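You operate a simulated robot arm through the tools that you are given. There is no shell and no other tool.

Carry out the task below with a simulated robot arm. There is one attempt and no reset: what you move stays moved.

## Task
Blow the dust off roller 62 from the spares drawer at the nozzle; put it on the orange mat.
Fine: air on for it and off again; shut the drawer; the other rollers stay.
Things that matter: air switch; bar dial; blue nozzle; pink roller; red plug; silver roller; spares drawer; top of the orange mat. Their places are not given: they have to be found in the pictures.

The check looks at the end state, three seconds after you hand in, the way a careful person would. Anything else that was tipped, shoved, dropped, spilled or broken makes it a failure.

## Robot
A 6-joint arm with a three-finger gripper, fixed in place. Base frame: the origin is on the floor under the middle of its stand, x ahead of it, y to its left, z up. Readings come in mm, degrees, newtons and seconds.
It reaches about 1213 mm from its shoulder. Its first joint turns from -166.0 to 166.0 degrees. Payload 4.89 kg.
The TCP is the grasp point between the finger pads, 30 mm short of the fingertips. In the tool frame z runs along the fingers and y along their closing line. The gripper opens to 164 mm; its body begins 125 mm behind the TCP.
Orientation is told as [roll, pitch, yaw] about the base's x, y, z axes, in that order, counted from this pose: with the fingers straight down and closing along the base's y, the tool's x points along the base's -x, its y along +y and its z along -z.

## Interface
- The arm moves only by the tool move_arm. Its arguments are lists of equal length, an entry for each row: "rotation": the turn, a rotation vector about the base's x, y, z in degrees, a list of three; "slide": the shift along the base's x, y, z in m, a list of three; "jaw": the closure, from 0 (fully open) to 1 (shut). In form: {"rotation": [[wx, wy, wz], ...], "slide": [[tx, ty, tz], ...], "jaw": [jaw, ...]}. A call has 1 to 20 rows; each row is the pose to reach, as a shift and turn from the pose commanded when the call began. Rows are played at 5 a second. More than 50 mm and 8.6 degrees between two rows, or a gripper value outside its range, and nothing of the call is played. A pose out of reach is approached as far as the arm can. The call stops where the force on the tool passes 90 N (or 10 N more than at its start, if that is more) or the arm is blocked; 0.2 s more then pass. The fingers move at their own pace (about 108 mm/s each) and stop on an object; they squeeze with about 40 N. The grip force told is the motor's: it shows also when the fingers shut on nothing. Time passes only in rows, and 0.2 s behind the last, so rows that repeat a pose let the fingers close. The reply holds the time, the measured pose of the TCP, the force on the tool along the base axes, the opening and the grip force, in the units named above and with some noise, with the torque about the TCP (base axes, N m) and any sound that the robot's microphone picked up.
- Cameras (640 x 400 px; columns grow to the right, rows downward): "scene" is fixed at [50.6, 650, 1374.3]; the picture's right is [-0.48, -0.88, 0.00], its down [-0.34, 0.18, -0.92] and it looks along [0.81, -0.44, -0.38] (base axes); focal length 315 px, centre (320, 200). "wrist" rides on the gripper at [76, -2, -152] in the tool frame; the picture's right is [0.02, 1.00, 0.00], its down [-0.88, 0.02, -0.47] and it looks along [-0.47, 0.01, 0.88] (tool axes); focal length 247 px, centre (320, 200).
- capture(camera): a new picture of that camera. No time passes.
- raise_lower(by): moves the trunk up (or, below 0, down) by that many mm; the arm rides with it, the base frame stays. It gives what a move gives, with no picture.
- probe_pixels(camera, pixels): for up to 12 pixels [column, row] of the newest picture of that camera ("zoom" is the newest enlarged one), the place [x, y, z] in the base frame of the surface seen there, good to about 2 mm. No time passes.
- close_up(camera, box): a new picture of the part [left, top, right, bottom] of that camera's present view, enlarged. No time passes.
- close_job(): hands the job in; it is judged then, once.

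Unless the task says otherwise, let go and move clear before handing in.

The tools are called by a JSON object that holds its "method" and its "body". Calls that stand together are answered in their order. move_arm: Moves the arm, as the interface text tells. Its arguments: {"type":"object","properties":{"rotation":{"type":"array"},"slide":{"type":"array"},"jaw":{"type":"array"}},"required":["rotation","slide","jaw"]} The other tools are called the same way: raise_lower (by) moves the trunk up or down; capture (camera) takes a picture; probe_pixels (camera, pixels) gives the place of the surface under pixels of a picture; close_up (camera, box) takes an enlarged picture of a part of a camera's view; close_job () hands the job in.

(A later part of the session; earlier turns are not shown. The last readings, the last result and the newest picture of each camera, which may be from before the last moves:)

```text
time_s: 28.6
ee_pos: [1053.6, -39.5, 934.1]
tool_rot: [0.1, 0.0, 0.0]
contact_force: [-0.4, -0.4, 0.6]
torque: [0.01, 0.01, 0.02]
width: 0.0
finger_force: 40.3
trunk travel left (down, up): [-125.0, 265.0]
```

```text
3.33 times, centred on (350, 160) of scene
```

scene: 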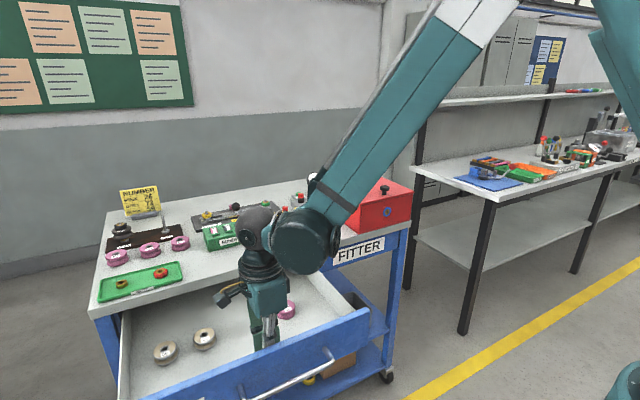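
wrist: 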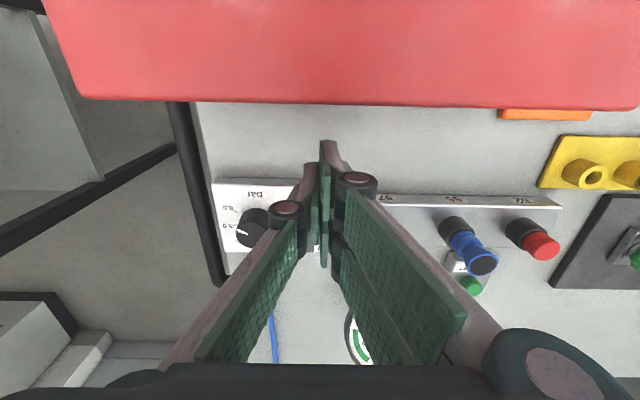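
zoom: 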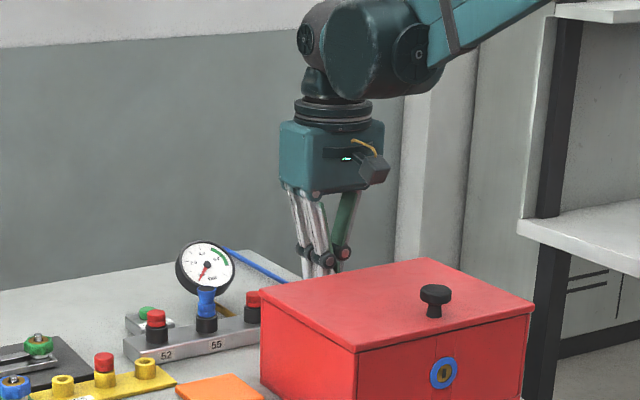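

The closed fingertips sit just before the lever at tip height ~904 with no contact. I'll push +x in small steps.

{"method": "move_arm", "body": {"rotation": [[0, 0, 0], [0, 0, 0], [0, 0, 0], [0, 0, 0], [0, 0, 0], [0, 0, 0]], "slide": [[0.006, -0.004, 0], [0.014, -0.004, 0], [0.022, -0.004, 0], [0.03, -0.004, 0], [0.036, -0.004, 0], [0.04, -0.004, 0]], "jaw": [1, 1, 1, 1, 1, 1]}}

{"method": "close_up", "body": {"camera": "scene", "box": [280, 150, 380, 220]}}

{"method": "capture", "body": {"camera": "wrist"}}

```text
time_s: 30.0
ee_pos: [1095.9, -50.1, 935.8]
tool_rot: [-0.1, -0.1, -0.2]
contact_force: [0.3, -20.0, 2.6]
torque: [-0.5, -0.07, -0.56]
width: 0.1
finger_force: 39.8
trunk travel left (down, up): [-125.0, 265.0]
```

```text
5.71 times, centred on (330, 185) of scene
```

zoom: 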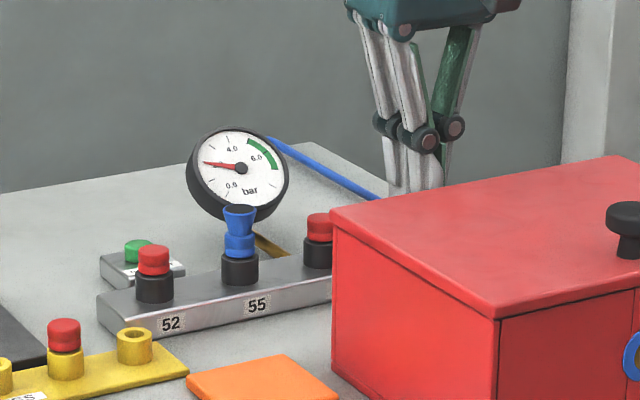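

```text
taken
```

wrist: 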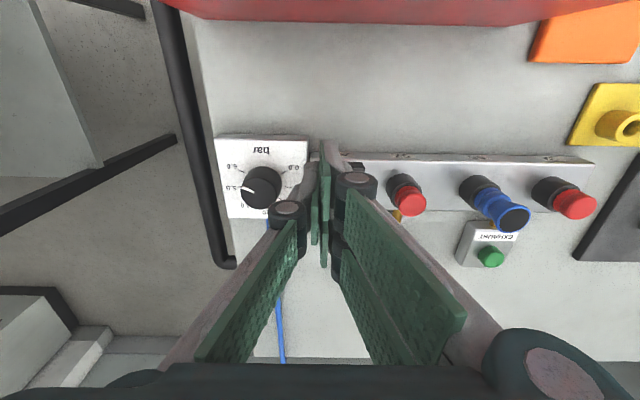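

The gauge needle moved off zero (zoom (225,166), about 2 bar and perhaps rising), so the switch has flipped at least partly; there's a 20 N sideways push on the fingers. I'll lift straight up and look again.

{"method": "move_arm", "body": {"rotation": [[0, 0, 0], [0, 0, 0], [0, 0, 0]], "slide": [[-0.002, -0.002, 0.02], [-0.02, -0.002, 0.05], [-0.06, -0.002, 0.08]], "jaw": [1, 1, 1]}}

{"method": "close_up", "body": {"camera": "scene", "box": [280, 150, 380, 220]}}

{"method": "capture", "body": {"camera": "wrist"}}

```text
time_s: 30.8
ee_pos: [1041.9, -49.0, 1014.5]
tool_rot: [0.0, 0.1, 0.1]
contact_force: [1.8, -0.3, -2.5]
torque: [0.0, 0.42, 0.0]
width: 0.0
finger_force: 39.9
trunk travel left (down, up): [-125.0, 265.0]
```

```text
5.71 times, centred on (330, 185) of scene
```

zoom: 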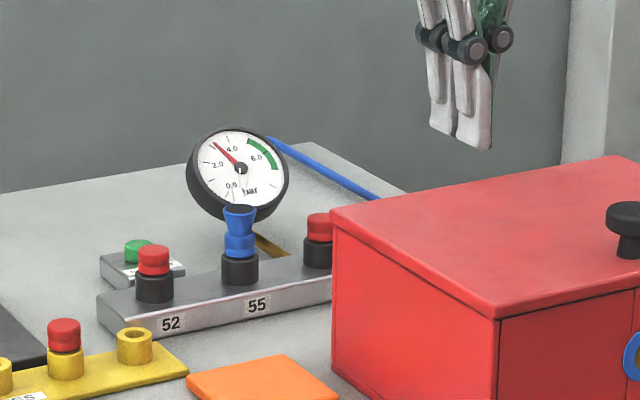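

```text
taken
```

wrist: 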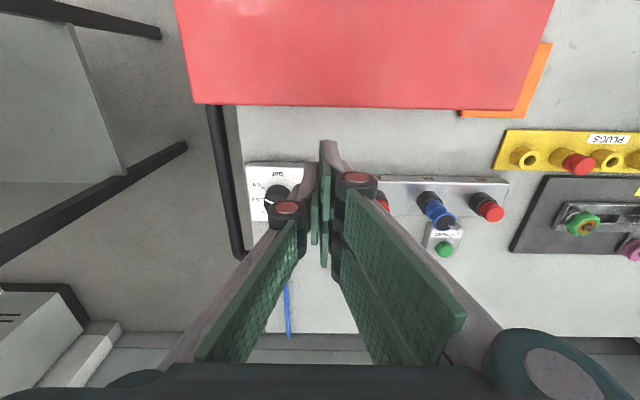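

The needle keeps climbing (now ~3.3), so the air is on. I'll rise, open the fingers, and see where the gauge settles.

{"method": "move_arm", "body": {"rotation": [[0, 0, 0], [0, 0, 0], [0, 0, 0], [0, 0, 0], [0, 0, 0], [0, 0, 0], [0, 0, 0], [0, 0, 0]], "slide": [[-0.02, 0, 0.04], [-0.05, 0, 0.08], [-0.09, 0, 0.11], [-0.1, 0, 0.135], [-0.1, 0, 0.135], [-0.1, 0, 0.135], [-0.1, 0, 0.135], [-0.1, 0, 0.135]], "jaw": [1, 0.7, 0.3, 0, 0, 0, 0, 0]}}

{"method": "capture", "body": {"camera": "wrist"}}

{"method": "close_up", "body": {"camera": "wrist", "box": [250, 170, 430, 290]}}

{"method": "close_up", "body": {"camera": "scene", "box": [290, 160, 350, 210]}}

```text
time_s: 32.6
ee_pos: [936.5, -46.5, 1152.0]
tool_rot: [-0.1, 0.0, 0.0]
contact_force: [0.5, 0.7, 0.3]
torque: [-0.02, 0.01, 0.0]
width: 163.7
finger_force: 0.1
trunk travel left (down, up): [-125.0, 265.0]
```

```text
taken
```

wrist: 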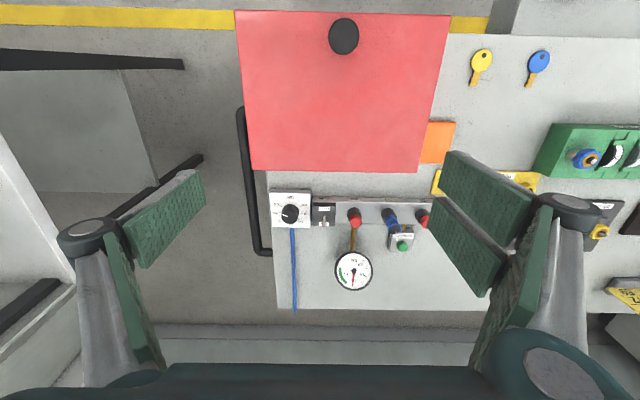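

```text
3.33 times, centred on (340, 230) of wrist
```

zoom: 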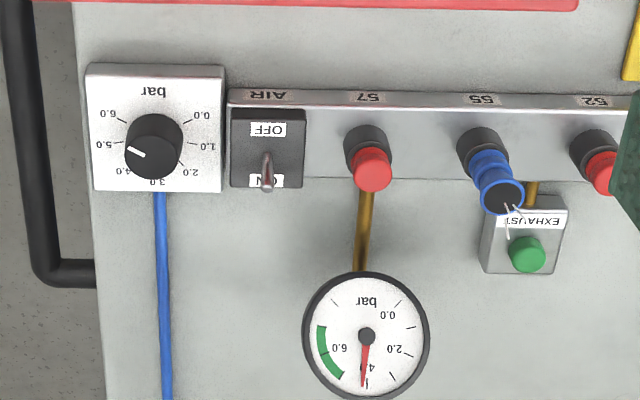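

```text
8.00 times, centred on (320, 185) of scene
```

zoom: 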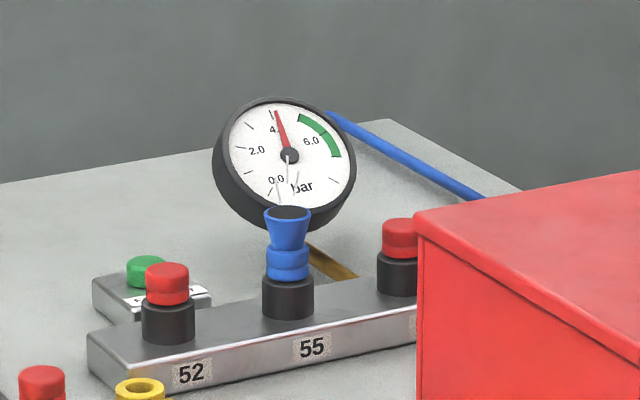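

The lever now points to ON, air streaks show above the nozzle, and the needle is near 4.1 bar. I'll wait a moment to see whether it settles in the green.

{"method": "move_arm", "body": {"rotation": [[0, 0, 0], [0, 0, 0], [0, 0, 0], [0, 0, 0], [0, 0, 0], [0, 0, 0], [0, 0, 0], [0, 0, 0], [0, 0, 0], [0, 0, 0]], "slide": [[0, 0, 0], [0, 0, 0], [0, 0, 0], [0, 0, 0], [0, 0, 0], [0, 0, 0], [0, 0, 0], [0, 0, 0], [0, 0, 0], [0, 0, 0]], "jaw": [0, 0, 0, 0, 0, 0, 0, 0, 0, 0]}}

{"method": "close_up", "body": {"camera": "wrist", "box": [250, 170, 430, 290]}}

{"method": "close_up", "body": {"camera": "wrist", "box": [325, 240, 385, 295]}}

{"method": "close_up", "body": {"camera": "wrist", "box": [265, 180, 320, 235]}}

```text
time_s: 34.8
ee_pos: [936.1, -47.0, 1150.4]
tool_rot: [0.0, -0.1, 0.1]
contact_force: [-0.3, -1.4, 0.7]
torque: [0.01, 0.02, 0.0]
width: 164.0
finger_force: 0.0
trunk travel left (down, up): [-125.0, 265.0]
```

```text
3.33 times, centred on (340, 230) of wrist
```

zoom: 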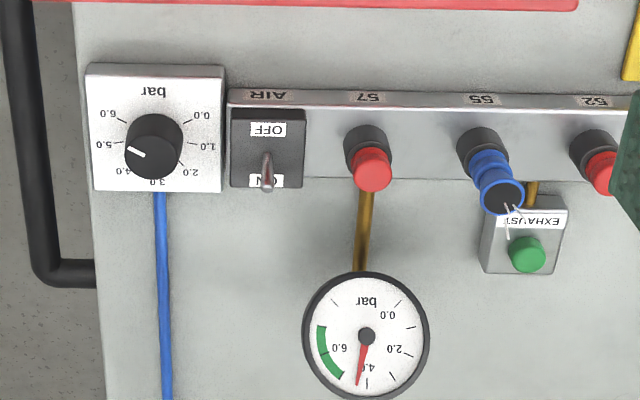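

```text
7.27 times, centred on (355, 268) of wrist
```

zoom: 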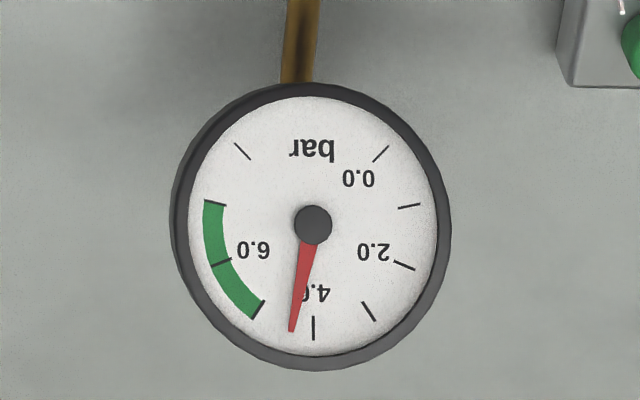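

```text
7.27 times, centred on (292, 208) of wrist
```

zoom: 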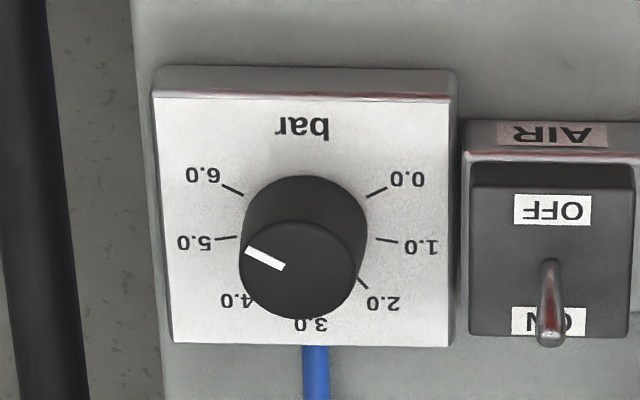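

The gauge green band covers 5–7 bar and the needle is at about 4.4; the dial points near 5.7. I'll wait a bit longer to see whether it's still creeping up.

{"method": "move_arm", "body": {"rotation": [[0, 0, 0], [0, 0, 0], [0, 0, 0], [0, 0, 0], [0, 0, 0], [0, 0, 0], [0, 0, 0], [0, 0, 0], [0, 0, 0], [0, 0, 0], [0, 0, 0], [0, 0, 0], [0, 0, 0], [0, 0, 0], [0, 0, 0]], "slide": [[0, 0.03, 0], [0, 0.06, 0], [0, 0.09, 0], [0, 0.12, 0], [0, 0.13, 0], [0, 0.13, 0], [0, 0.13, 0], [0, 0.13, 0], [0, 0.13, 0], [0, 0.13, 0], [0, 0.13, 0], [0, 0.13, 0], [0, 0.13, 0], [0, 0.13, 0], [0, 0.13, 0]], "jaw": [0, 0, 0, 0, 0, 0, 0, 0, 0, 0, 0, 0, 0, 0, 0]}}

{"method": "capture", "body": {"camera": "wrist"}}

{"method": "close_up", "body": {"camera": "wrist", "box": [200, 170, 380, 290]}}

{"method": "close_up", "body": {"camera": "scene", "box": [285, 165, 345, 210]}}

```text
time_s: 38.0
ee_pos: [934.1, 83.5, 1151.2]
tool_rot: [0.1, 0.0, 0.0]
contact_force: [0.4, -0.6, -1.2]
torque: [0.01, -0.01, 0.02]
width: 164.1
finger_force: 0.2
trunk travel left (down, up): [-125.0, 265.0]
```

```text
taken
```

wrist: 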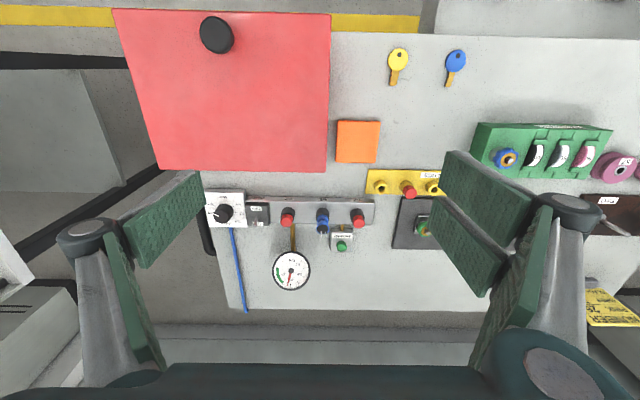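

```text
3.33 times, centred on (290, 230) of wrist
```

zoom: 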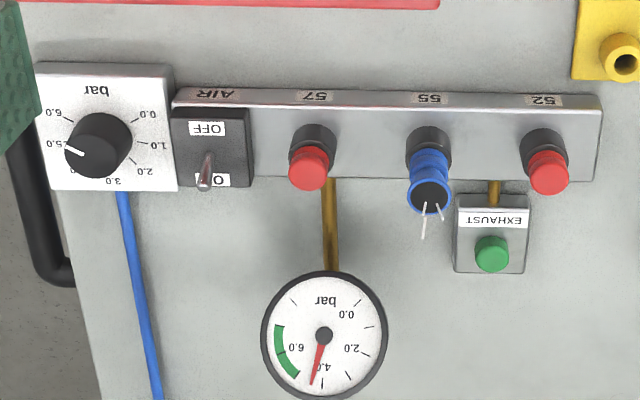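

```text
8.89 times, centred on (315, 188) of scene
```

zoom: 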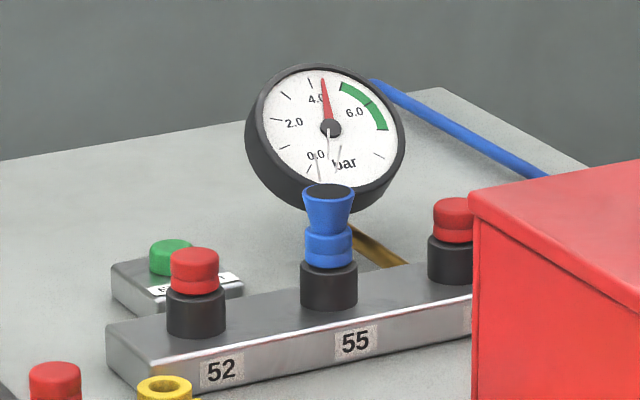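

The needle has settled near 4.4 bar with air streaks at the nozzle mouth. I'll probe the nozzle's mouth and rail positions so I know where to hold the roller.

{"method": "probe_pixels", "body": {"camera": "zoom", "pixels": [[328, 191], [305, 191], [352, 191], [328, 184], [328, 199], [328, 250], [328, 290], [194, 260], [194, 275], [454, 215], [454, 232], [331, 128]]}}

{"method": "close_up", "body": {"camera": "wrist", "box": [200, 180, 250, 230]}}

{"method": "close_up", "body": {"camera": "wrist", "box": [260, 190, 370, 260]}}

```text
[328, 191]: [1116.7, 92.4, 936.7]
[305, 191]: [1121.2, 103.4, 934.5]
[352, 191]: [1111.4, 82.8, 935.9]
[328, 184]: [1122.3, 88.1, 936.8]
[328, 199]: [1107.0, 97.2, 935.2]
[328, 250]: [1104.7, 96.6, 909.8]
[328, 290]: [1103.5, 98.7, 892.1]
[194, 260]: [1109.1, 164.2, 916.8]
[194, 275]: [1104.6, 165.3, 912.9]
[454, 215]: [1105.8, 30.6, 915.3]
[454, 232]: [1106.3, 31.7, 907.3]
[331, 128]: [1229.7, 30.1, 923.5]
```

```text
8.00 times, centred on (225, 205) of wrist
```

zoom: 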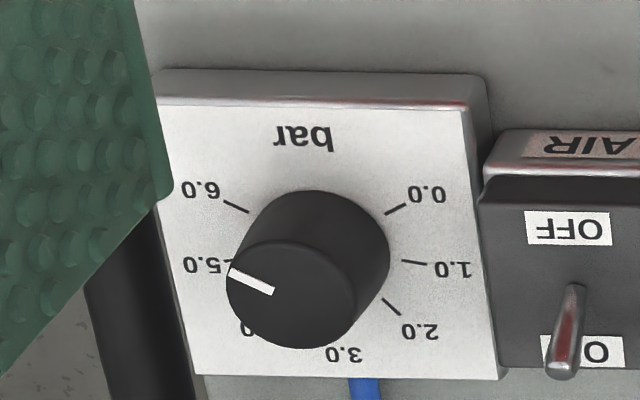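

```text
5.71 times, centred on (315, 225) of wrist
```

zoom: 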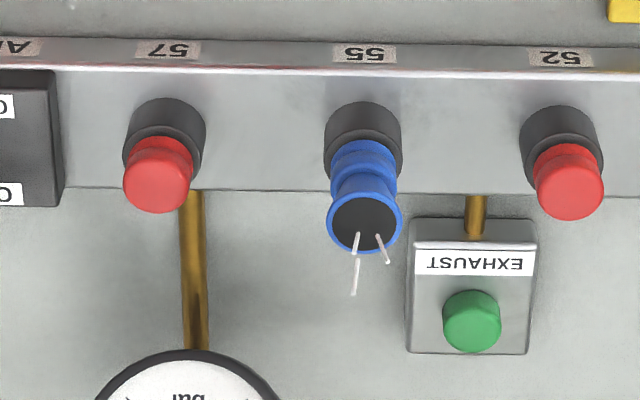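

The nozzle mouth is centred near [1115, 93, 936]. Now I'll go fetch roller 62: travel above the open drawer while turning to yaw −90 so the fingers close along x.

{"method": "move_arm", "body": {"rotation": [[0, 0, -6.92], [0, 0, -13.85], [0, 0, -20.77], [0, 0, -27.69], [0, 0, -34.62], [0, 0, -41.54], [0, 0, -48.46], [0, 0, -55.38], [0, 0, -62.31], [0, 0, -69.23], [0, 0, -76.15], [0, 0, -83.08], [0, 0, -90], [0, 0, -90]], "slide": [[-0.017, 0.0413, -0.0115], [-0.034, 0.0826, -0.023], [-0.051, 0.1239, -0.0345], [-0.068, 0.1652, -0.046], [-0.085, 0.2065, -0.0575], [-0.102, 0.2478, -0.069], [-0.119, 0.2891, -0.0805], [-0.136, 0.3304, -0.092], [-0.153, 0.3717, -0.1035], [-0.17, 0.413, -0.115], [-0.187, 0.4543, -0.1265], [-0.204, 0.4956, -0.138], [-0.22, 0.5365, -0.15], [-0.22, 0.5365, -0.15]], "jaw": [0.5, 0.5, 0.5, 0.5, 0.5, 0.5, 0.5, 0.5, 0.5, 0.5, 0.5, 0.5, 0.5, 0.5]}}

{"method": "capture", "body": {"camera": "wrist"}}

{"method": "capture", "body": {"camera": "scene"}}

```text
time_s: 41.0
ee_pos: [714.9, 617.2, 998.3]
tool_rot: [-0.1, 0.1, -90.0]
contact_force: [-0.2, -0.4, 0.0]
torque: [0.04, 0.02, -0.03]
width: 81.9
finger_force: 0.1
trunk travel left (down, up): [-125.0, 265.0]
```

```text
taken
```

wrist: 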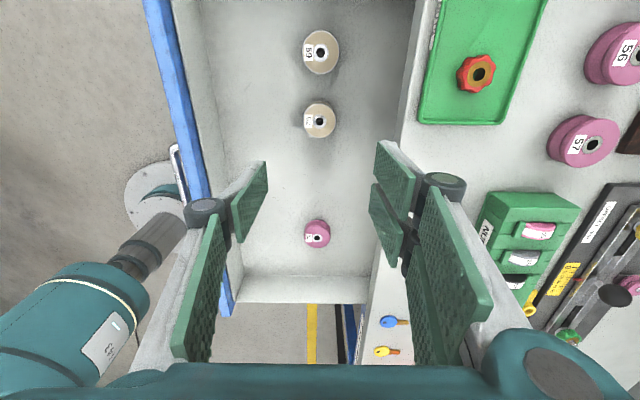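

```text
taken
```

scene: 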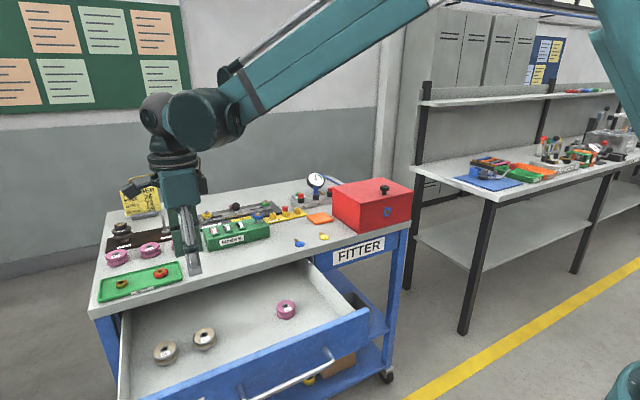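

Wrist view shows roller 62 at (318,120), 59 at (320,52), pink 52 at (316,234). I'll zoom and probe the rim of 62 to get its centre.

{"method": "close_up", "body": {"camera": "wrist", "box": [280, 20, 360, 150]}}

{"method": "close_up", "body": {"camera": "wrist", "box": [296, 96, 344, 144]}}

```text
3.08 times, centred on (320, 85) of wrist
```

zoom: 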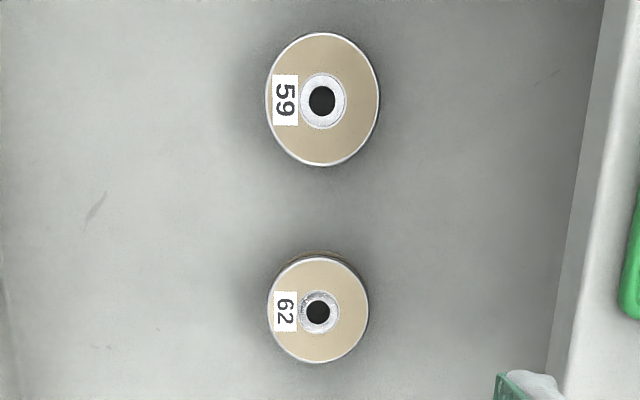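

```text
8.33 times, centred on (320, 120) of wrist
```

zoom: 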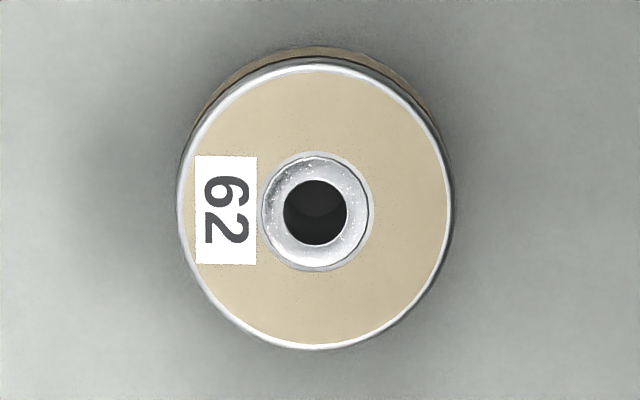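

{"method": "probe_pixels", "body": {"camera": "zoom", "pixels": [[188, 212], [440, 212], [315, 75], [315, 340], [315, 165], [315, 262], [270, 212], [360, 212], [60, 212], [600, 212]]}}

{"method": "probe_pixels", "body": {"camera": "wrist", "pixels": [[306, 52], [335, 52], [250, 100], [405, 60], [205, 100], [420, 60], [304, 235], [329, 235]]}}

```text
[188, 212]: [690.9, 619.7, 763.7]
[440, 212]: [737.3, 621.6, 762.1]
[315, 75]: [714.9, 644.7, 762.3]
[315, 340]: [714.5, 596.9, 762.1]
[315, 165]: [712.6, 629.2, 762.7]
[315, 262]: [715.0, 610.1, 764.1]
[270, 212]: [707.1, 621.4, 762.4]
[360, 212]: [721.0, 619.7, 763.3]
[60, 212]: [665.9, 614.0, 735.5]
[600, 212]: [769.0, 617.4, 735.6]
```

```text
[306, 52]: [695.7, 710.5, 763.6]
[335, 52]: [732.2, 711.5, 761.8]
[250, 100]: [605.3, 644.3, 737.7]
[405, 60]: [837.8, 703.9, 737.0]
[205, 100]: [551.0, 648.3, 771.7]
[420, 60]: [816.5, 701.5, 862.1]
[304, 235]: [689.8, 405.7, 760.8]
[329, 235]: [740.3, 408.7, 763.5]
```

Roller 62's centre is [714, 620.5], top 762.5, diameter ~50. I'll descend over it with 82 mm opening, stopping first a bit above.

{"method": "move_arm", "body": {"rotation": [[0, 0, 0], [0, 0, 0], [0, 0, 0], [0, 0, 0], [0, 0, 0]], "slide": [[0, 0.001, -0.04], [0, 0.002, -0.08], [0, 0.002, -0.12], [0, 0.002, -0.155], [0, 0.002, -0.18]], "jaw": [0.5, 0.5, 0.5, 0.5, 0.5]}}

{"method": "capture", "body": {"camera": "wrist"}}

```text
time_s: 42.2
ee_pos: [713.5, 617.3, 816.2]
tool_rot: [-0.1, 0.1, -90.0]
contact_force: [-0.8, 0.2, 0.9]
torque: [0.05, -0.07, 0.01]
width: 81.9
finger_force: 0.1
trunk travel left (down, up): [-125.0, 265.0]
```

```text
taken
```

wrist: 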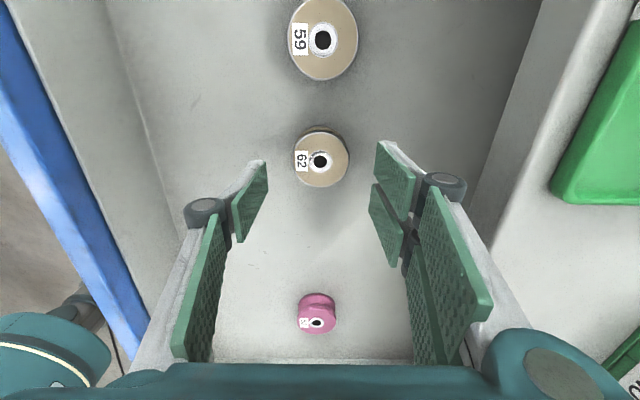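

The roller is centred in x and about 3–4 mm toward +y of the hand. I'll correct by 3.5 mm, descend the last 46 mm, and close.

{"method": "move_arm", "body": {"rotation": [[0, 0, 0], [0, 0, 0], [0, 0, 0]], "slide": [[0, 0.0035, -0.015], [0, 0.0035, -0.035], [0, 0.0035, -0.046]], "jaw": [0.5, 0.5, 0.5]}}

{"method": "capture", "body": {"camera": "wrist"}}

```text
time_s: 43.0
ee_pos: [714.5, 623.6, 769.9]
tool_rot: [0.0, 0.0, -90.0]
contact_force: [0.3, 0.2, -0.1]
torque: [0.02, -0.05, -0.01]
width: 82.1
finger_force: 0.0
trunk travel left (down, up): [-125.0, 265.0]
```

```text
taken
```

wrist: 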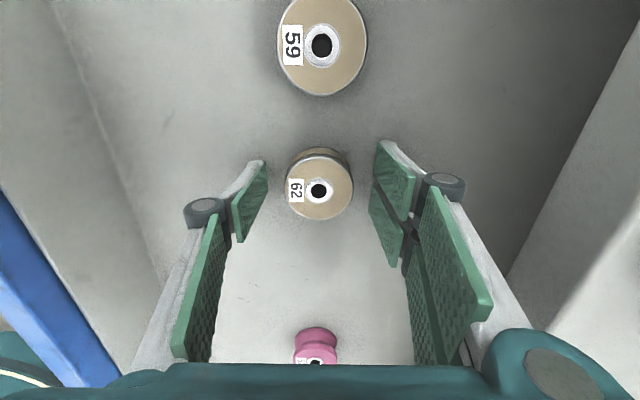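

The roller sits centred between the pads (320,190). Closing now.

{"method": "move_arm", "body": {"rotation": [[0, 0, 0], [0, 0, 0], [0, 0, 0], [0, 0, 0], [0, 0, 0]], "slide": [[0, 0, 0], [0, 0, 0], [0, 0, 0], [0, 0, 0], [0, 0, 0]], "jaw": [0.6, 0.7, 0.85, 0.85, 0.85]}}

{"method": "capture", "body": {"camera": "wrist"}}

```text
time_s: 44.2
ee_pos: [715.8, 622.8, 771.7]
tool_rot: [0.0, 0.0, -90.0]
contact_force: [-0.2, 0.3, 3.2]
torque: [-0.03, -0.01, -0.04]
width: 50.0
finger_force: 39.6
trunk travel left (down, up): [-125.0, 265.0]
```

```text
taken
```

wrist: 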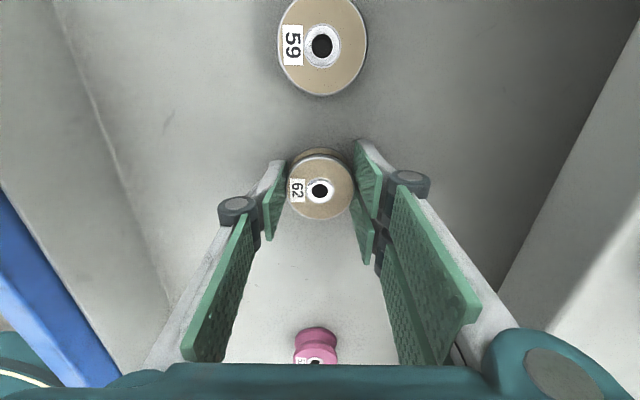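

Gripped firmly at 50 mm. I'll lift it out of the drawer.

{"method": "move_arm", "body": {"rotation": [[0, 0, 0], [0, 0, 0], [0, 0, 0], [0, 0, 0], [0, 0, 0], [0, 0, 0], [0, 0, 0], [0, 0, 0], [0, 0, 0], [0, 0, 0]], "slide": [[0, 0, 0.01], [0, 0, 0.03], [0, 0, 0.065], [0, 0, 0.105], [0, 0, 0.145], [0, 0, 0.185], [0, 0, 0.225], [0, 0, 0.265], [0, 0, 0.305], [0, 0, 0.33]], "jaw": [0.85, 0.85, 0.85, 0.85, 0.85, 0.85, 0.85, 0.85, 0.85, 0.85]}}

{"method": "capture", "body": {"camera": "wrist"}}

{"method": "capture", "body": {"camera": "scene"}}

```text
time_s: 46.4
ee_pos: [716.6, 626.4, 1101.7]
tool_rot: [0.0, 0.0, -90.0]
contact_force: [0.9, 0.9, -2.1]
torque: [-0.01, 0.04, 0.05]
width: 50.4
finger_force: 39.5
trunk travel left (down, up): [-125.0, 265.0]
```

```text
taken
```

wrist: 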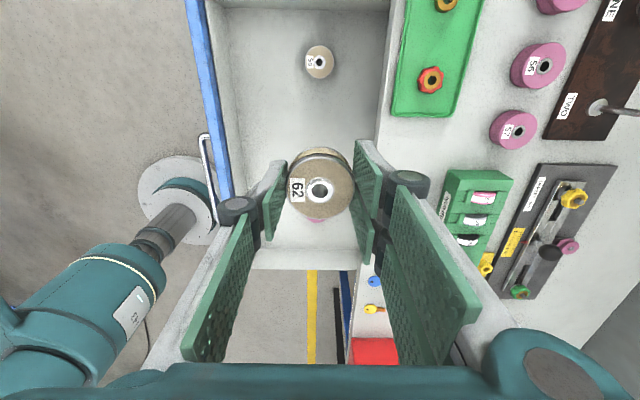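

```text
taken
```

scene: 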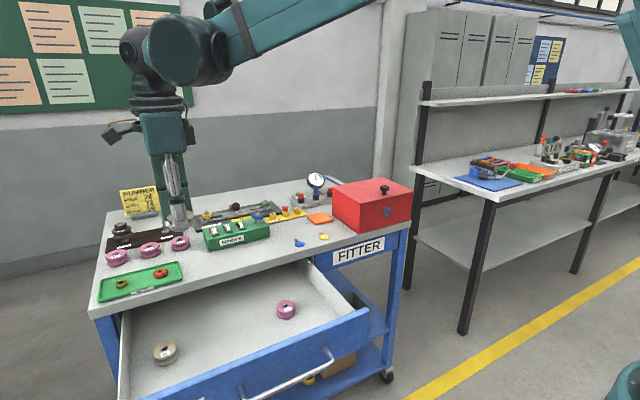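

Roller 62 is lifted; 59 and 52 stay. Now I carry it to above the blue nozzle.

{"method": "move_arm", "body": {"rotation": [[0, 0, 0], [0, 0, 0], [0, 0, 0], [0, 0, 0], [0, 0, 0], [0, 0, 0], [0, 0, 0], [0, 0, 0], [0, 0, 0], [0, 0, 0], [0, 0, 0], [0, 0, 0], [0, 0, 0], [0, 0, 0], [0, 0, 0]], "slide": [[0.0266, -0.0354, 0], [0.0532, -0.0708, 0], [0.0798, -0.1062, 0], [0.1064, -0.1416, 0], [0.133, -0.177, 0], [0.1596, -0.2124, 0], [0.1862, -0.2478, 0], [0.2128, -0.2832, 0], [0.2394, -0.3186, 0], [0.266, -0.354, 0], [0.2926, -0.3894, 0], [0.3192, -0.4248, -0.005], [0.3458, -0.4602, -0.01], [0.3724, -0.4956, -0.015], [0.399, -0.531, -0.02]], "jaw": [0.85, 0.85, 0.85, 0.85, 0.85, 0.85, 0.85, 0.85, 0.85, 0.85, 0.85, 0.85, 0.85, 0.85, 0.85]}}

{"method": "capture", "body": {"camera": "wrist"}}

{"method": "close_up", "body": {"camera": "scene", "box": [250, 100, 400, 220]}}

```text
time_s: 49.6
ee_pos: [1117.5, 95.4, 1083.9]
tool_rot: [0.0, 0.0, -89.9]
contact_force: [-0.5, 1.9, -0.7]
torque: [-0.25, -0.2, 0.01]
width: 50.1
finger_force: 40.4
trunk travel left (down, up): [-125.0, 265.0]
```

```text
taken
```

wrist: 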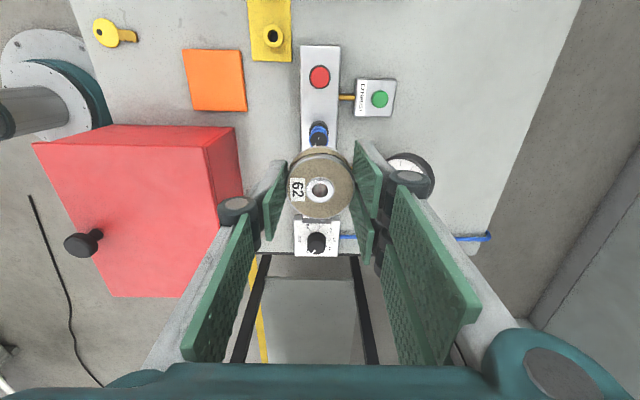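

```text
3.33 times, centred on (325, 160) of scene
```

zoom: 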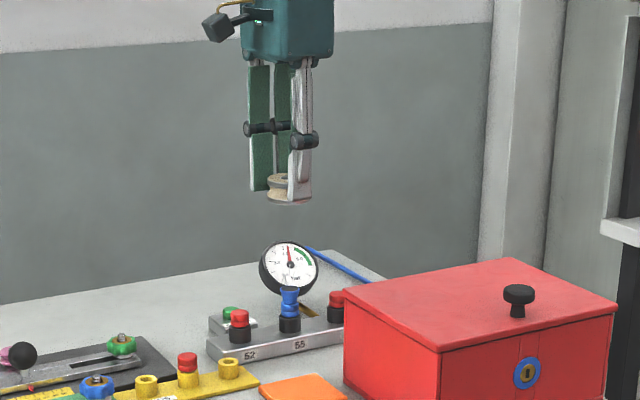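

The roller is held right above the nozzle. I'll lower it so its underside is ~30 mm over the mouth and hold there a few seconds.

{"method": "move_arm", "body": {"rotation": [[0, 0, 0], [0, 0, 0], [0, 0, 0], [0, 0, 0], [0, 0, 0], [0, 0, 0], [0, 0, 0], [0, 0, 0]], "slide": [[-0.001, -0.001, -0.02], [-0.002, -0.002, -0.045], [-0.002, -0.002, -0.065], [-0.002, -0.002, -0.08], [-0.002, -0.002, -0.08], [-0.002, -0.002, -0.08], [-0.002, -0.002, -0.08], [-0.002, -0.002, -0.08]], "jaw": [0.85, 0.85, 0.85, 0.85, 0.85, 0.85, 0.85, 0.85]}}

{"method": "capture", "body": {"camera": "wrist"}}

{"method": "close_up", "body": {"camera": "wrist", "box": [270, 130, 370, 230]}}

{"method": "close_up", "body": {"camera": "scene", "box": [280, 130, 360, 210]}}

```text
time_s: 51.4
ee_pos: [1113.6, 92.1, 1001.5]
tool_rot: [0.0, 0.0, -90.0]
contact_force: [0.6, 0.9, -1.6]
torque: [0.01, -0.04, 0.01]
width: 50.1
finger_force: 40.6
trunk travel left (down, up): [-125.0, 265.0]
```

```text
taken
```

wrist: 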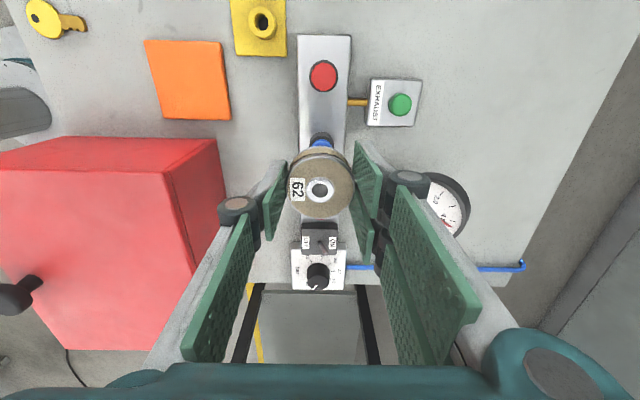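

```text
4.00 times, centred on (320, 180) of wrist
```

zoom: 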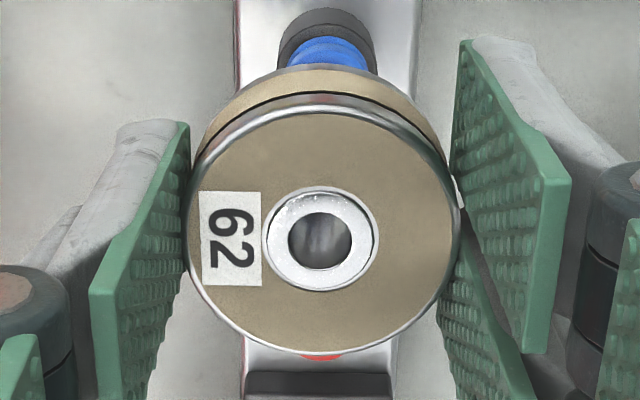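

```text
5.00 times, centred on (320, 170) of scene
```

zoom: 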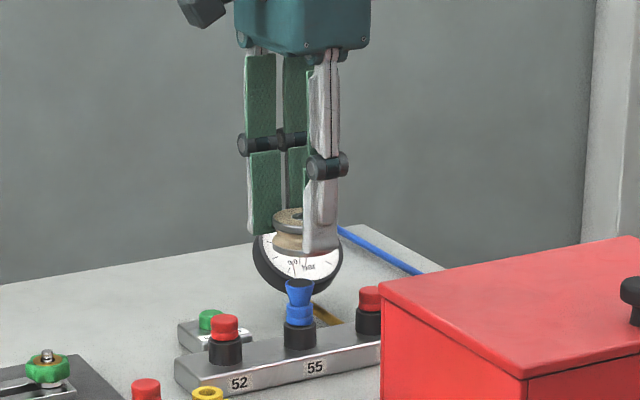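

The roller is still tan after about a second in the jet. I'll hold it longer and a little nearer (~18 mm gap) and compare.

{"method": "move_arm", "body": {"rotation": [[0, 0, 0], [0, 0, 0], [0, 0, 0], [0, 0, 0], [0, 0, 0], [0, 0, 0], [0, 0, 0], [0, 0, 0], [0, 0, 0], [0, 0, 0], [0, 0, 0], [0, 0, 0], [0, 0, 0], [0, 0, 0], [0, 0, 0]], "slide": [[0, 0, -0.005], [0, 0, -0.01], [0, 0, -0.01], [0, 0, -0.01], [0, 0, -0.01], [0, 0, -0.01], [0, 0, -0.01], [0, 0, -0.01], [0, 0, -0.01], [0, 0, -0.01], [0, 0, -0.01], [0, 0, -0.01], [0, 0, -0.01], [0, 0, -0.01], [0, 0, -0.01]], "jaw": [0.85, 0.85, 0.85, 0.85, 0.85, 0.85, 0.85, 0.85, 0.85, 0.85, 0.85, 0.85, 0.85, 0.85, 0.85]}}

{"method": "capture", "body": {"camera": "wrist"}}

{"method": "close_up", "body": {"camera": "wrist", "box": [270, 130, 370, 230]}}

{"method": "close_up", "body": {"camera": "scene", "box": [295, 155, 345, 205]}}

```text
time_s: 54.6
ee_pos: [1114.4, 91.4, 991.3]
tool_rot: [0.0, -0.1, -90.0]
contact_force: [0.6, -0.1, -1.6]
torque: [-0.01, -0.01, -0.02]
width: 50.0
finger_force: 40.0
trunk travel left (down, up): [-125.0, 265.0]
```

```text
taken
```

wrist: 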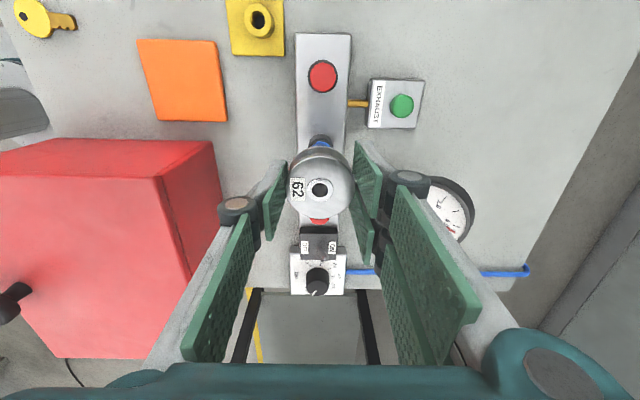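

```text
4.00 times, centred on (320, 180) of wrist
```

zoom: 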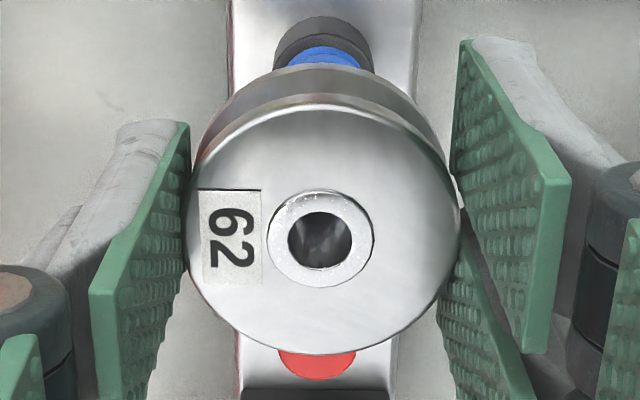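

```text
8.00 times, centred on (320, 180) of scene
```

zoom: 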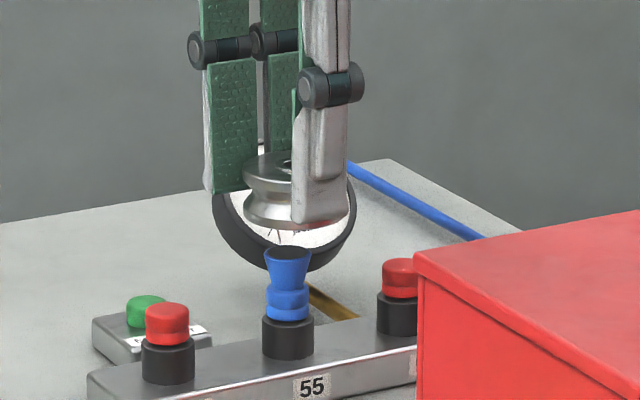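

The dust is gone — the roller is now bright silver all round. I'll probe the orange mat's corners in this wrist view before carrying it there.

{"method": "probe_pixels", "body": {"camera": "wrist", "pixels": [[140, 43], [214, 43], [225, 118], [156, 118], [182, 80], [130, 80], [235, 80], [182, 130], [157, 180], [210, 145], [240, 50], [165, 250]]}}

{"method": "probe_pixels", "body": {"camera": "scene", "pixels": [[306, 215], [327, 212], [333, 220], [312, 225], [319, 218], [330, 190], [336, 205], [337, 225], [300, 212], [333, 228]]}}

```text
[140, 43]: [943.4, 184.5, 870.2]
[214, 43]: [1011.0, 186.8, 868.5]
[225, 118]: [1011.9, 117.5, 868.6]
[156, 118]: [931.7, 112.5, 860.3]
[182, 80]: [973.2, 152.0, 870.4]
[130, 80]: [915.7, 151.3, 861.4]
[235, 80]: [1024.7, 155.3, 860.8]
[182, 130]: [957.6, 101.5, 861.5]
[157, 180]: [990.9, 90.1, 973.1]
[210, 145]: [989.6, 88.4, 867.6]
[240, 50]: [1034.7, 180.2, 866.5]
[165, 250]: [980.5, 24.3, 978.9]
```

```text
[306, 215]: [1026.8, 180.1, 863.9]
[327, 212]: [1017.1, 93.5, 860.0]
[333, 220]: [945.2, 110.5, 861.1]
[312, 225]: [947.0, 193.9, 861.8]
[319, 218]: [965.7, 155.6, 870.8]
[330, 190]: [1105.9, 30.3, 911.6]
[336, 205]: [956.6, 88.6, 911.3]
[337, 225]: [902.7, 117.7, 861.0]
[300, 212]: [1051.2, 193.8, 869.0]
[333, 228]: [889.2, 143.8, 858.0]
```

The mat spans about x 940–1012, y 115–190, top z 870, with the red box side at y≈88. I'll lift, move over the mat centre (keeping yaw −90 so the fingers stay clear of the box), and lower close to it.

{"method": "move_arm", "body": {"rotation": [[0, 0, 0], [0, 0, 0], [0, 0, 0], [0, 0, 0], [0, 0, 0], [0, 0, 0], [0, 0, 0], [0, 0, 0], [0, 0, 0], [0, 0, 0]], "slide": [[0, 0, 0.035], [0, 0, 0.07], [-0.035, 0.015, 0.07], [-0.071, 0.03, 0.07], [-0.107, 0.045, 0.07], [-0.141, 0.0605, 0.07], [-0.141, 0.0605, 0.035], [-0.141, 0.0605, -0.005], [-0.141, 0.0605, -0.045], [-0.141, 0.0605, -0.065]], "jaw": [0.85, 0.85, 0.85, 0.85, 0.85, 0.85, 0.85, 0.85, 0.85, 0.85]}}

{"method": "capture", "body": {"camera": "wrist"}}

{"method": "close_up", "body": {"camera": "scene", "box": [270, 150, 390, 240]}}

```text
time_s: 56.8
ee_pos: [969.1, 153.6, 927.3]
tool_rot: [0.0, 0.0, -90.1]
contact_force: [-0.5, 0.0, -1.9]
torque: [0.03, -0.03, 0.0]
width: 50.1
finger_force: 39.5
trunk travel left (down, up): [-125.0, 265.0]
```

```text
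taken
```

wrist: 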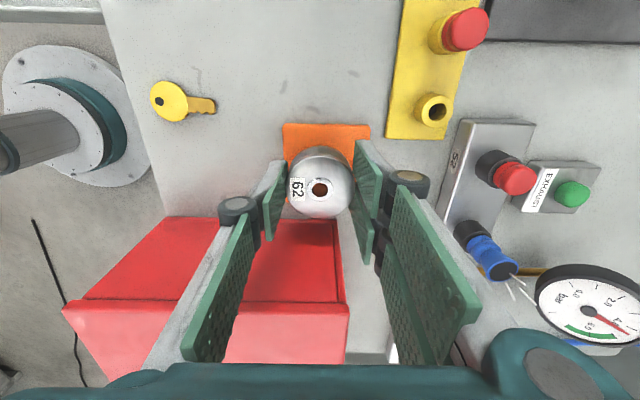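

```text
4.44 times, centred on (330, 195) of scene
```

zoom: 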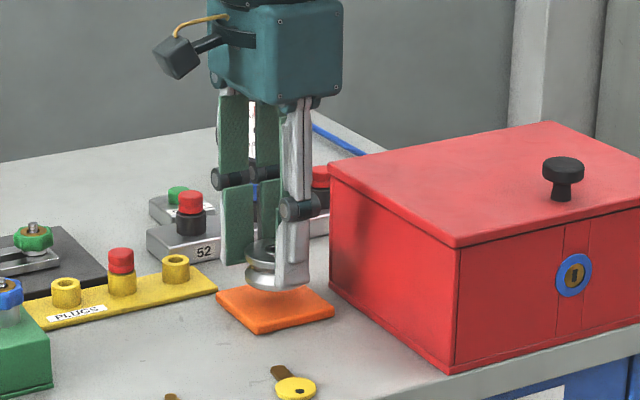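

The roller hangs over the mat's middle. I'll lower the last 20 mm.

{"method": "move_arm", "body": {"rotation": [[0, 0, 0], [0, 0, 0], [0, 0, 0], [0, 0, 0]], "slide": [[0.002, 0, -0.01], [0.003, 0, -0.015], [0.003, 0, -0.018], [0.003, 0, -0.02]], "jaw": [0.85, 0.85, 0.85, 0.85]}}

{"method": "close_up", "body": {"camera": "scene", "box": [290, 190, 350, 235]}}

```text
time_s: 57.8
ee_pos: [975.3, 149.6, 908.2]
tool_rot: [0.0, 0.0, -90.0]
contact_force: [-0.6, -0.4, -3.1]
torque: [0.01, -0.01, -0.02]
width: 50.2
finger_force: 40.2
trunk travel left (down, up): [-125.0, 265.0]
```

```text
8.89 times, centred on (320, 212) of scene
```

zoom: 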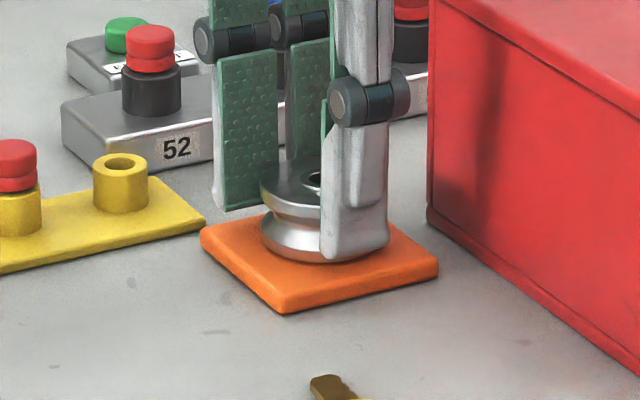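

It looks almost seated, and the force still shows its weight hanging (−3 N). I'll lower in 1 mm steps until contact.

{"method": "move_arm", "body": {"rotation": [[0, 0, 0]], "slide": [[0, 0, -0.0012]], "jaw": [0.85]}}

{"method": "move_arm", "body": {"rotation": [[0, 0, 0]], "slide": [[0, 0, -0.001]], "jaw": [0.85]}}

```text
time_s: 58.2
ee_pos: [974.4, 150.7, 907.5]
tool_rot: [0.0, 0.0, -90.1]
contact_force: [0.2, -0.3, -1.6]
torque: [0.04, -0.04, -0.01]
width: 49.9
finger_force: 40.1
trunk travel left (down, up): [-125.0, 265.0]
```

```text
time_s: 58.6
ee_pos: [975.2, 150.1, 906.4]
tool_rot: [0.1, 0.0, -89.8]
contact_force: [-0.3, -3.2, 14.8]
torque: [-0.04, -0.02, -0.04]
width: 50.2
finger_force: 39.9
trunk travel left (down, up): [-125.0, 265.0]
```

Contact: 15 N upward, so the roller rests on the mat. I'll open gently to about 72 mm.

{"method": "move_arm", "body": {"rotation": [[0, 0, 0], [0, 0, 0], [0, 0, 0], [0, 0, 0], [0, 0, 0]], "slide": [[0, 0, 0.0005], [0, 0, 0.0005], [0, 0, 0.0005], [0, 0, 0.0005], [0, 0, 0.0005]], "jaw": [0.68, 0.64, 0.6, 0.56, 0.56]}}

{"method": "capture", "body": {"camera": "wrist"}}

{"method": "close_up", "body": {"camera": "scene", "box": [290, 190, 350, 235]}}

```text
time_s: 59.8
ee_pos: [974.9, 151.4, 906.2]
tool_rot: [0.0, 0.0, -90.0]
contact_force: [-0.3, -0.8, 0.9]
torque: [-0.02, 0.0, -0.03]
width: 72.3
finger_force: 0.0
trunk travel left (down, up): [-125.0, 265.0]
```

```text
taken
```

wrist: 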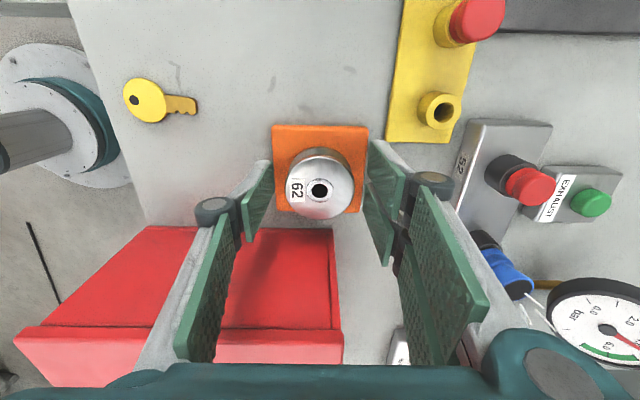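

```text
8.89 times, centred on (320, 212) of scene
```

zoom: 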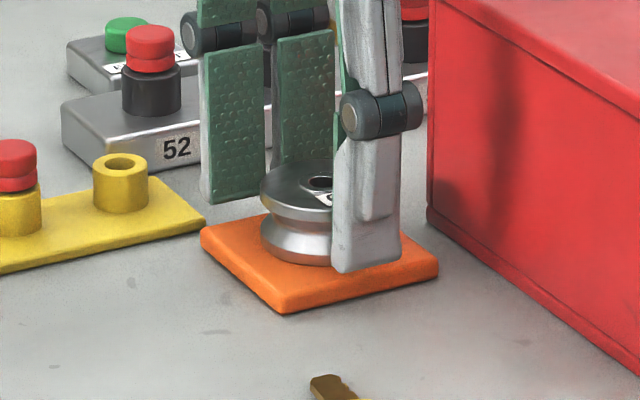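

The roller stands on the mat, released. I'll lift straight up clear of it, then move over to the air switch with fingers closing.

{"method": "move_arm", "body": {"rotation": [[0, 0, 0], [0, 0, 0], [0, 0, 0], [0, 0, 0], [0, 0, 0], [0, 0, 0], [0, 0, 0], [0, 0, 0], [0, 0, 0], [0, 0, 0], [0, 0, 0], [0, 0, 0], [0, 0, 0]], "slide": [[0, 0, 0.02], [0, 0, 0.05], [0, 0, 0.09], [0, 0, 0.13], [0, 0, 0.17], [0, 0, 0.2], [0.02, -0.03, 0.22], [0.04, -0.06, 0.23], [0.06, -0.09, 0.23], [0.085, -0.12, 0.23], [0.11, -0.15, 0.23], [0.115, -0.18, 0.23], [0.115, -0.185, 0.23]], "jaw": [0.56, 0.56, 0.56, 0.56, 0.56, 0.4, 0.2, 0, 0, 0, 0, 0, 0]}}

{"method": "capture", "body": {"camera": "wrist"}}

{"method": "capture", "body": {"camera": "scene"}}

```text
time_s: 62.6
ee_pos: [1090.1, -32.4, 1135.2]
tool_rot: [0.0, 0.0, -90.0]
contact_force: [-0.1, -0.5, -0.1]
torque: [0.0, 0.08, -0.01]
width: 164.0
finger_force: 0.0
trunk travel left (down, up): [-125.0, 265.0]
```

```text
taken
```

wrist: 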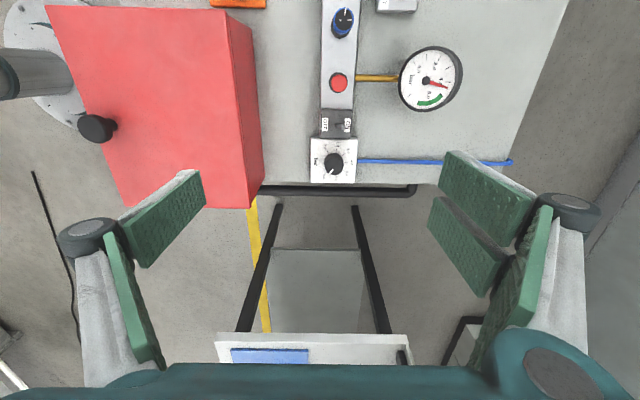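

```text
taken
```

scene: 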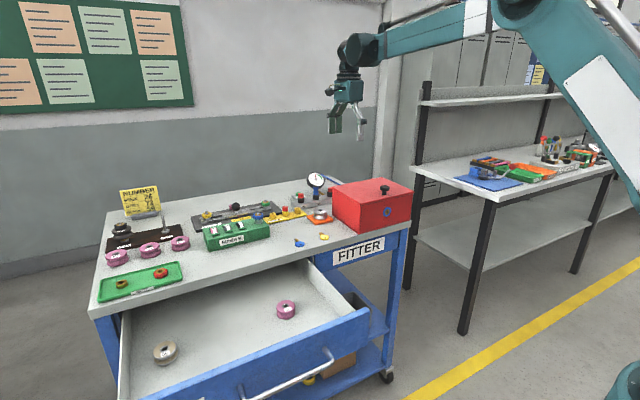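

The roller stands on the mat and the switch is visible at (337,123) in the wrist view. I'll zoom on the switch to probe the lever in its ON position.

{"method": "close_up", "body": {"camera": "wrist", "box": [312, 100, 364, 140]}}

{"method": "close_up", "body": {"camera": "scene", "box": [290, 195, 350, 235]}}

{"method": "close_up", "body": {"camera": "wrist", "box": [312, 100, 364, 140]}}

```text
10.00 times, centred on (338, 120) of wrist
```

zoom: 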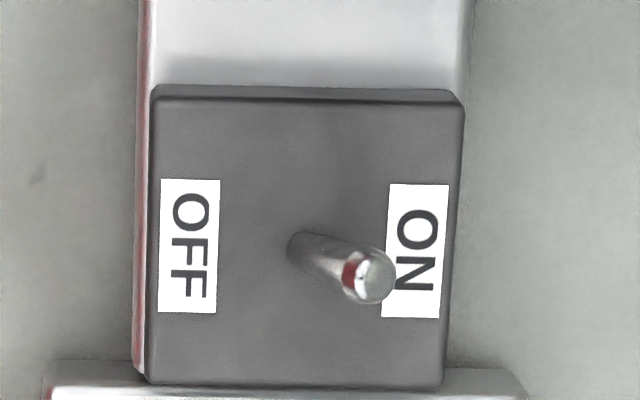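

```text
10.00 times, centred on (320, 215) of scene
```

zoom: 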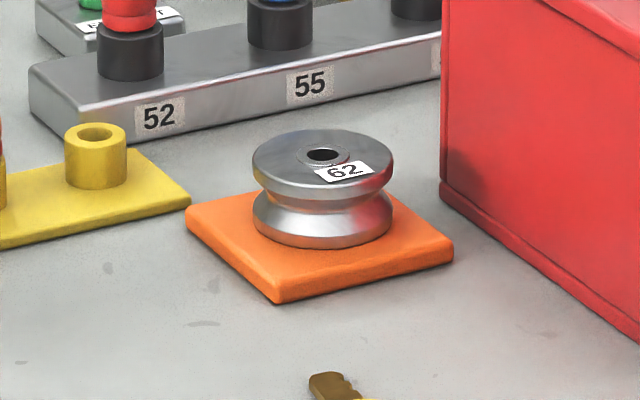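

```text
10.00 times, centred on (338, 120) of wrist
```

zoom: 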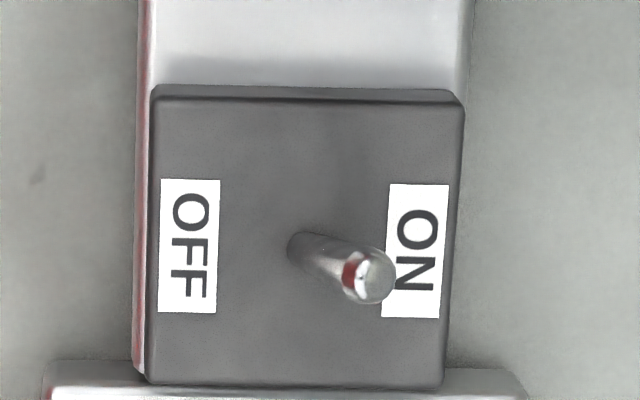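

{"method": "probe_pixels", "body": {"camera": "zoom", "pixels": [[375, 280], [365, 265], [345, 270], [300, 250], [385, 270], [188, 250], [415, 300], [200, 350]]}}

{"method": "probe_pixels", "body": {"camera": "wrist", "pixels": [[404, 80], [462, 70], [430, 48], [430, 110], [430, 80], [420, 161], [480, 162], [334, 163], [326, 160], [345, 165]]}}

```text
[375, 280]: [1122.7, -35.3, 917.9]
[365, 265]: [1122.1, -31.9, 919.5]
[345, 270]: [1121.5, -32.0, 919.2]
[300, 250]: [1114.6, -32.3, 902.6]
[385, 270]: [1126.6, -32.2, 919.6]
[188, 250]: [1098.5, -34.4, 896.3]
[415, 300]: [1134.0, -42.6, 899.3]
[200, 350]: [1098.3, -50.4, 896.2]
```

```text
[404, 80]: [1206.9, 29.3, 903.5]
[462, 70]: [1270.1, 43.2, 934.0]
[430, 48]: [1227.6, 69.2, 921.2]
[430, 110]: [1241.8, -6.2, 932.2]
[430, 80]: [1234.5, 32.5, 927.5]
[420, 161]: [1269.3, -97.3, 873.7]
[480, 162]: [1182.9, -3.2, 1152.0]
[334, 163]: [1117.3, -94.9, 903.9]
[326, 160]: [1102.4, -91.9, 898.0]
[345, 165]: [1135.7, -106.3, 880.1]
```

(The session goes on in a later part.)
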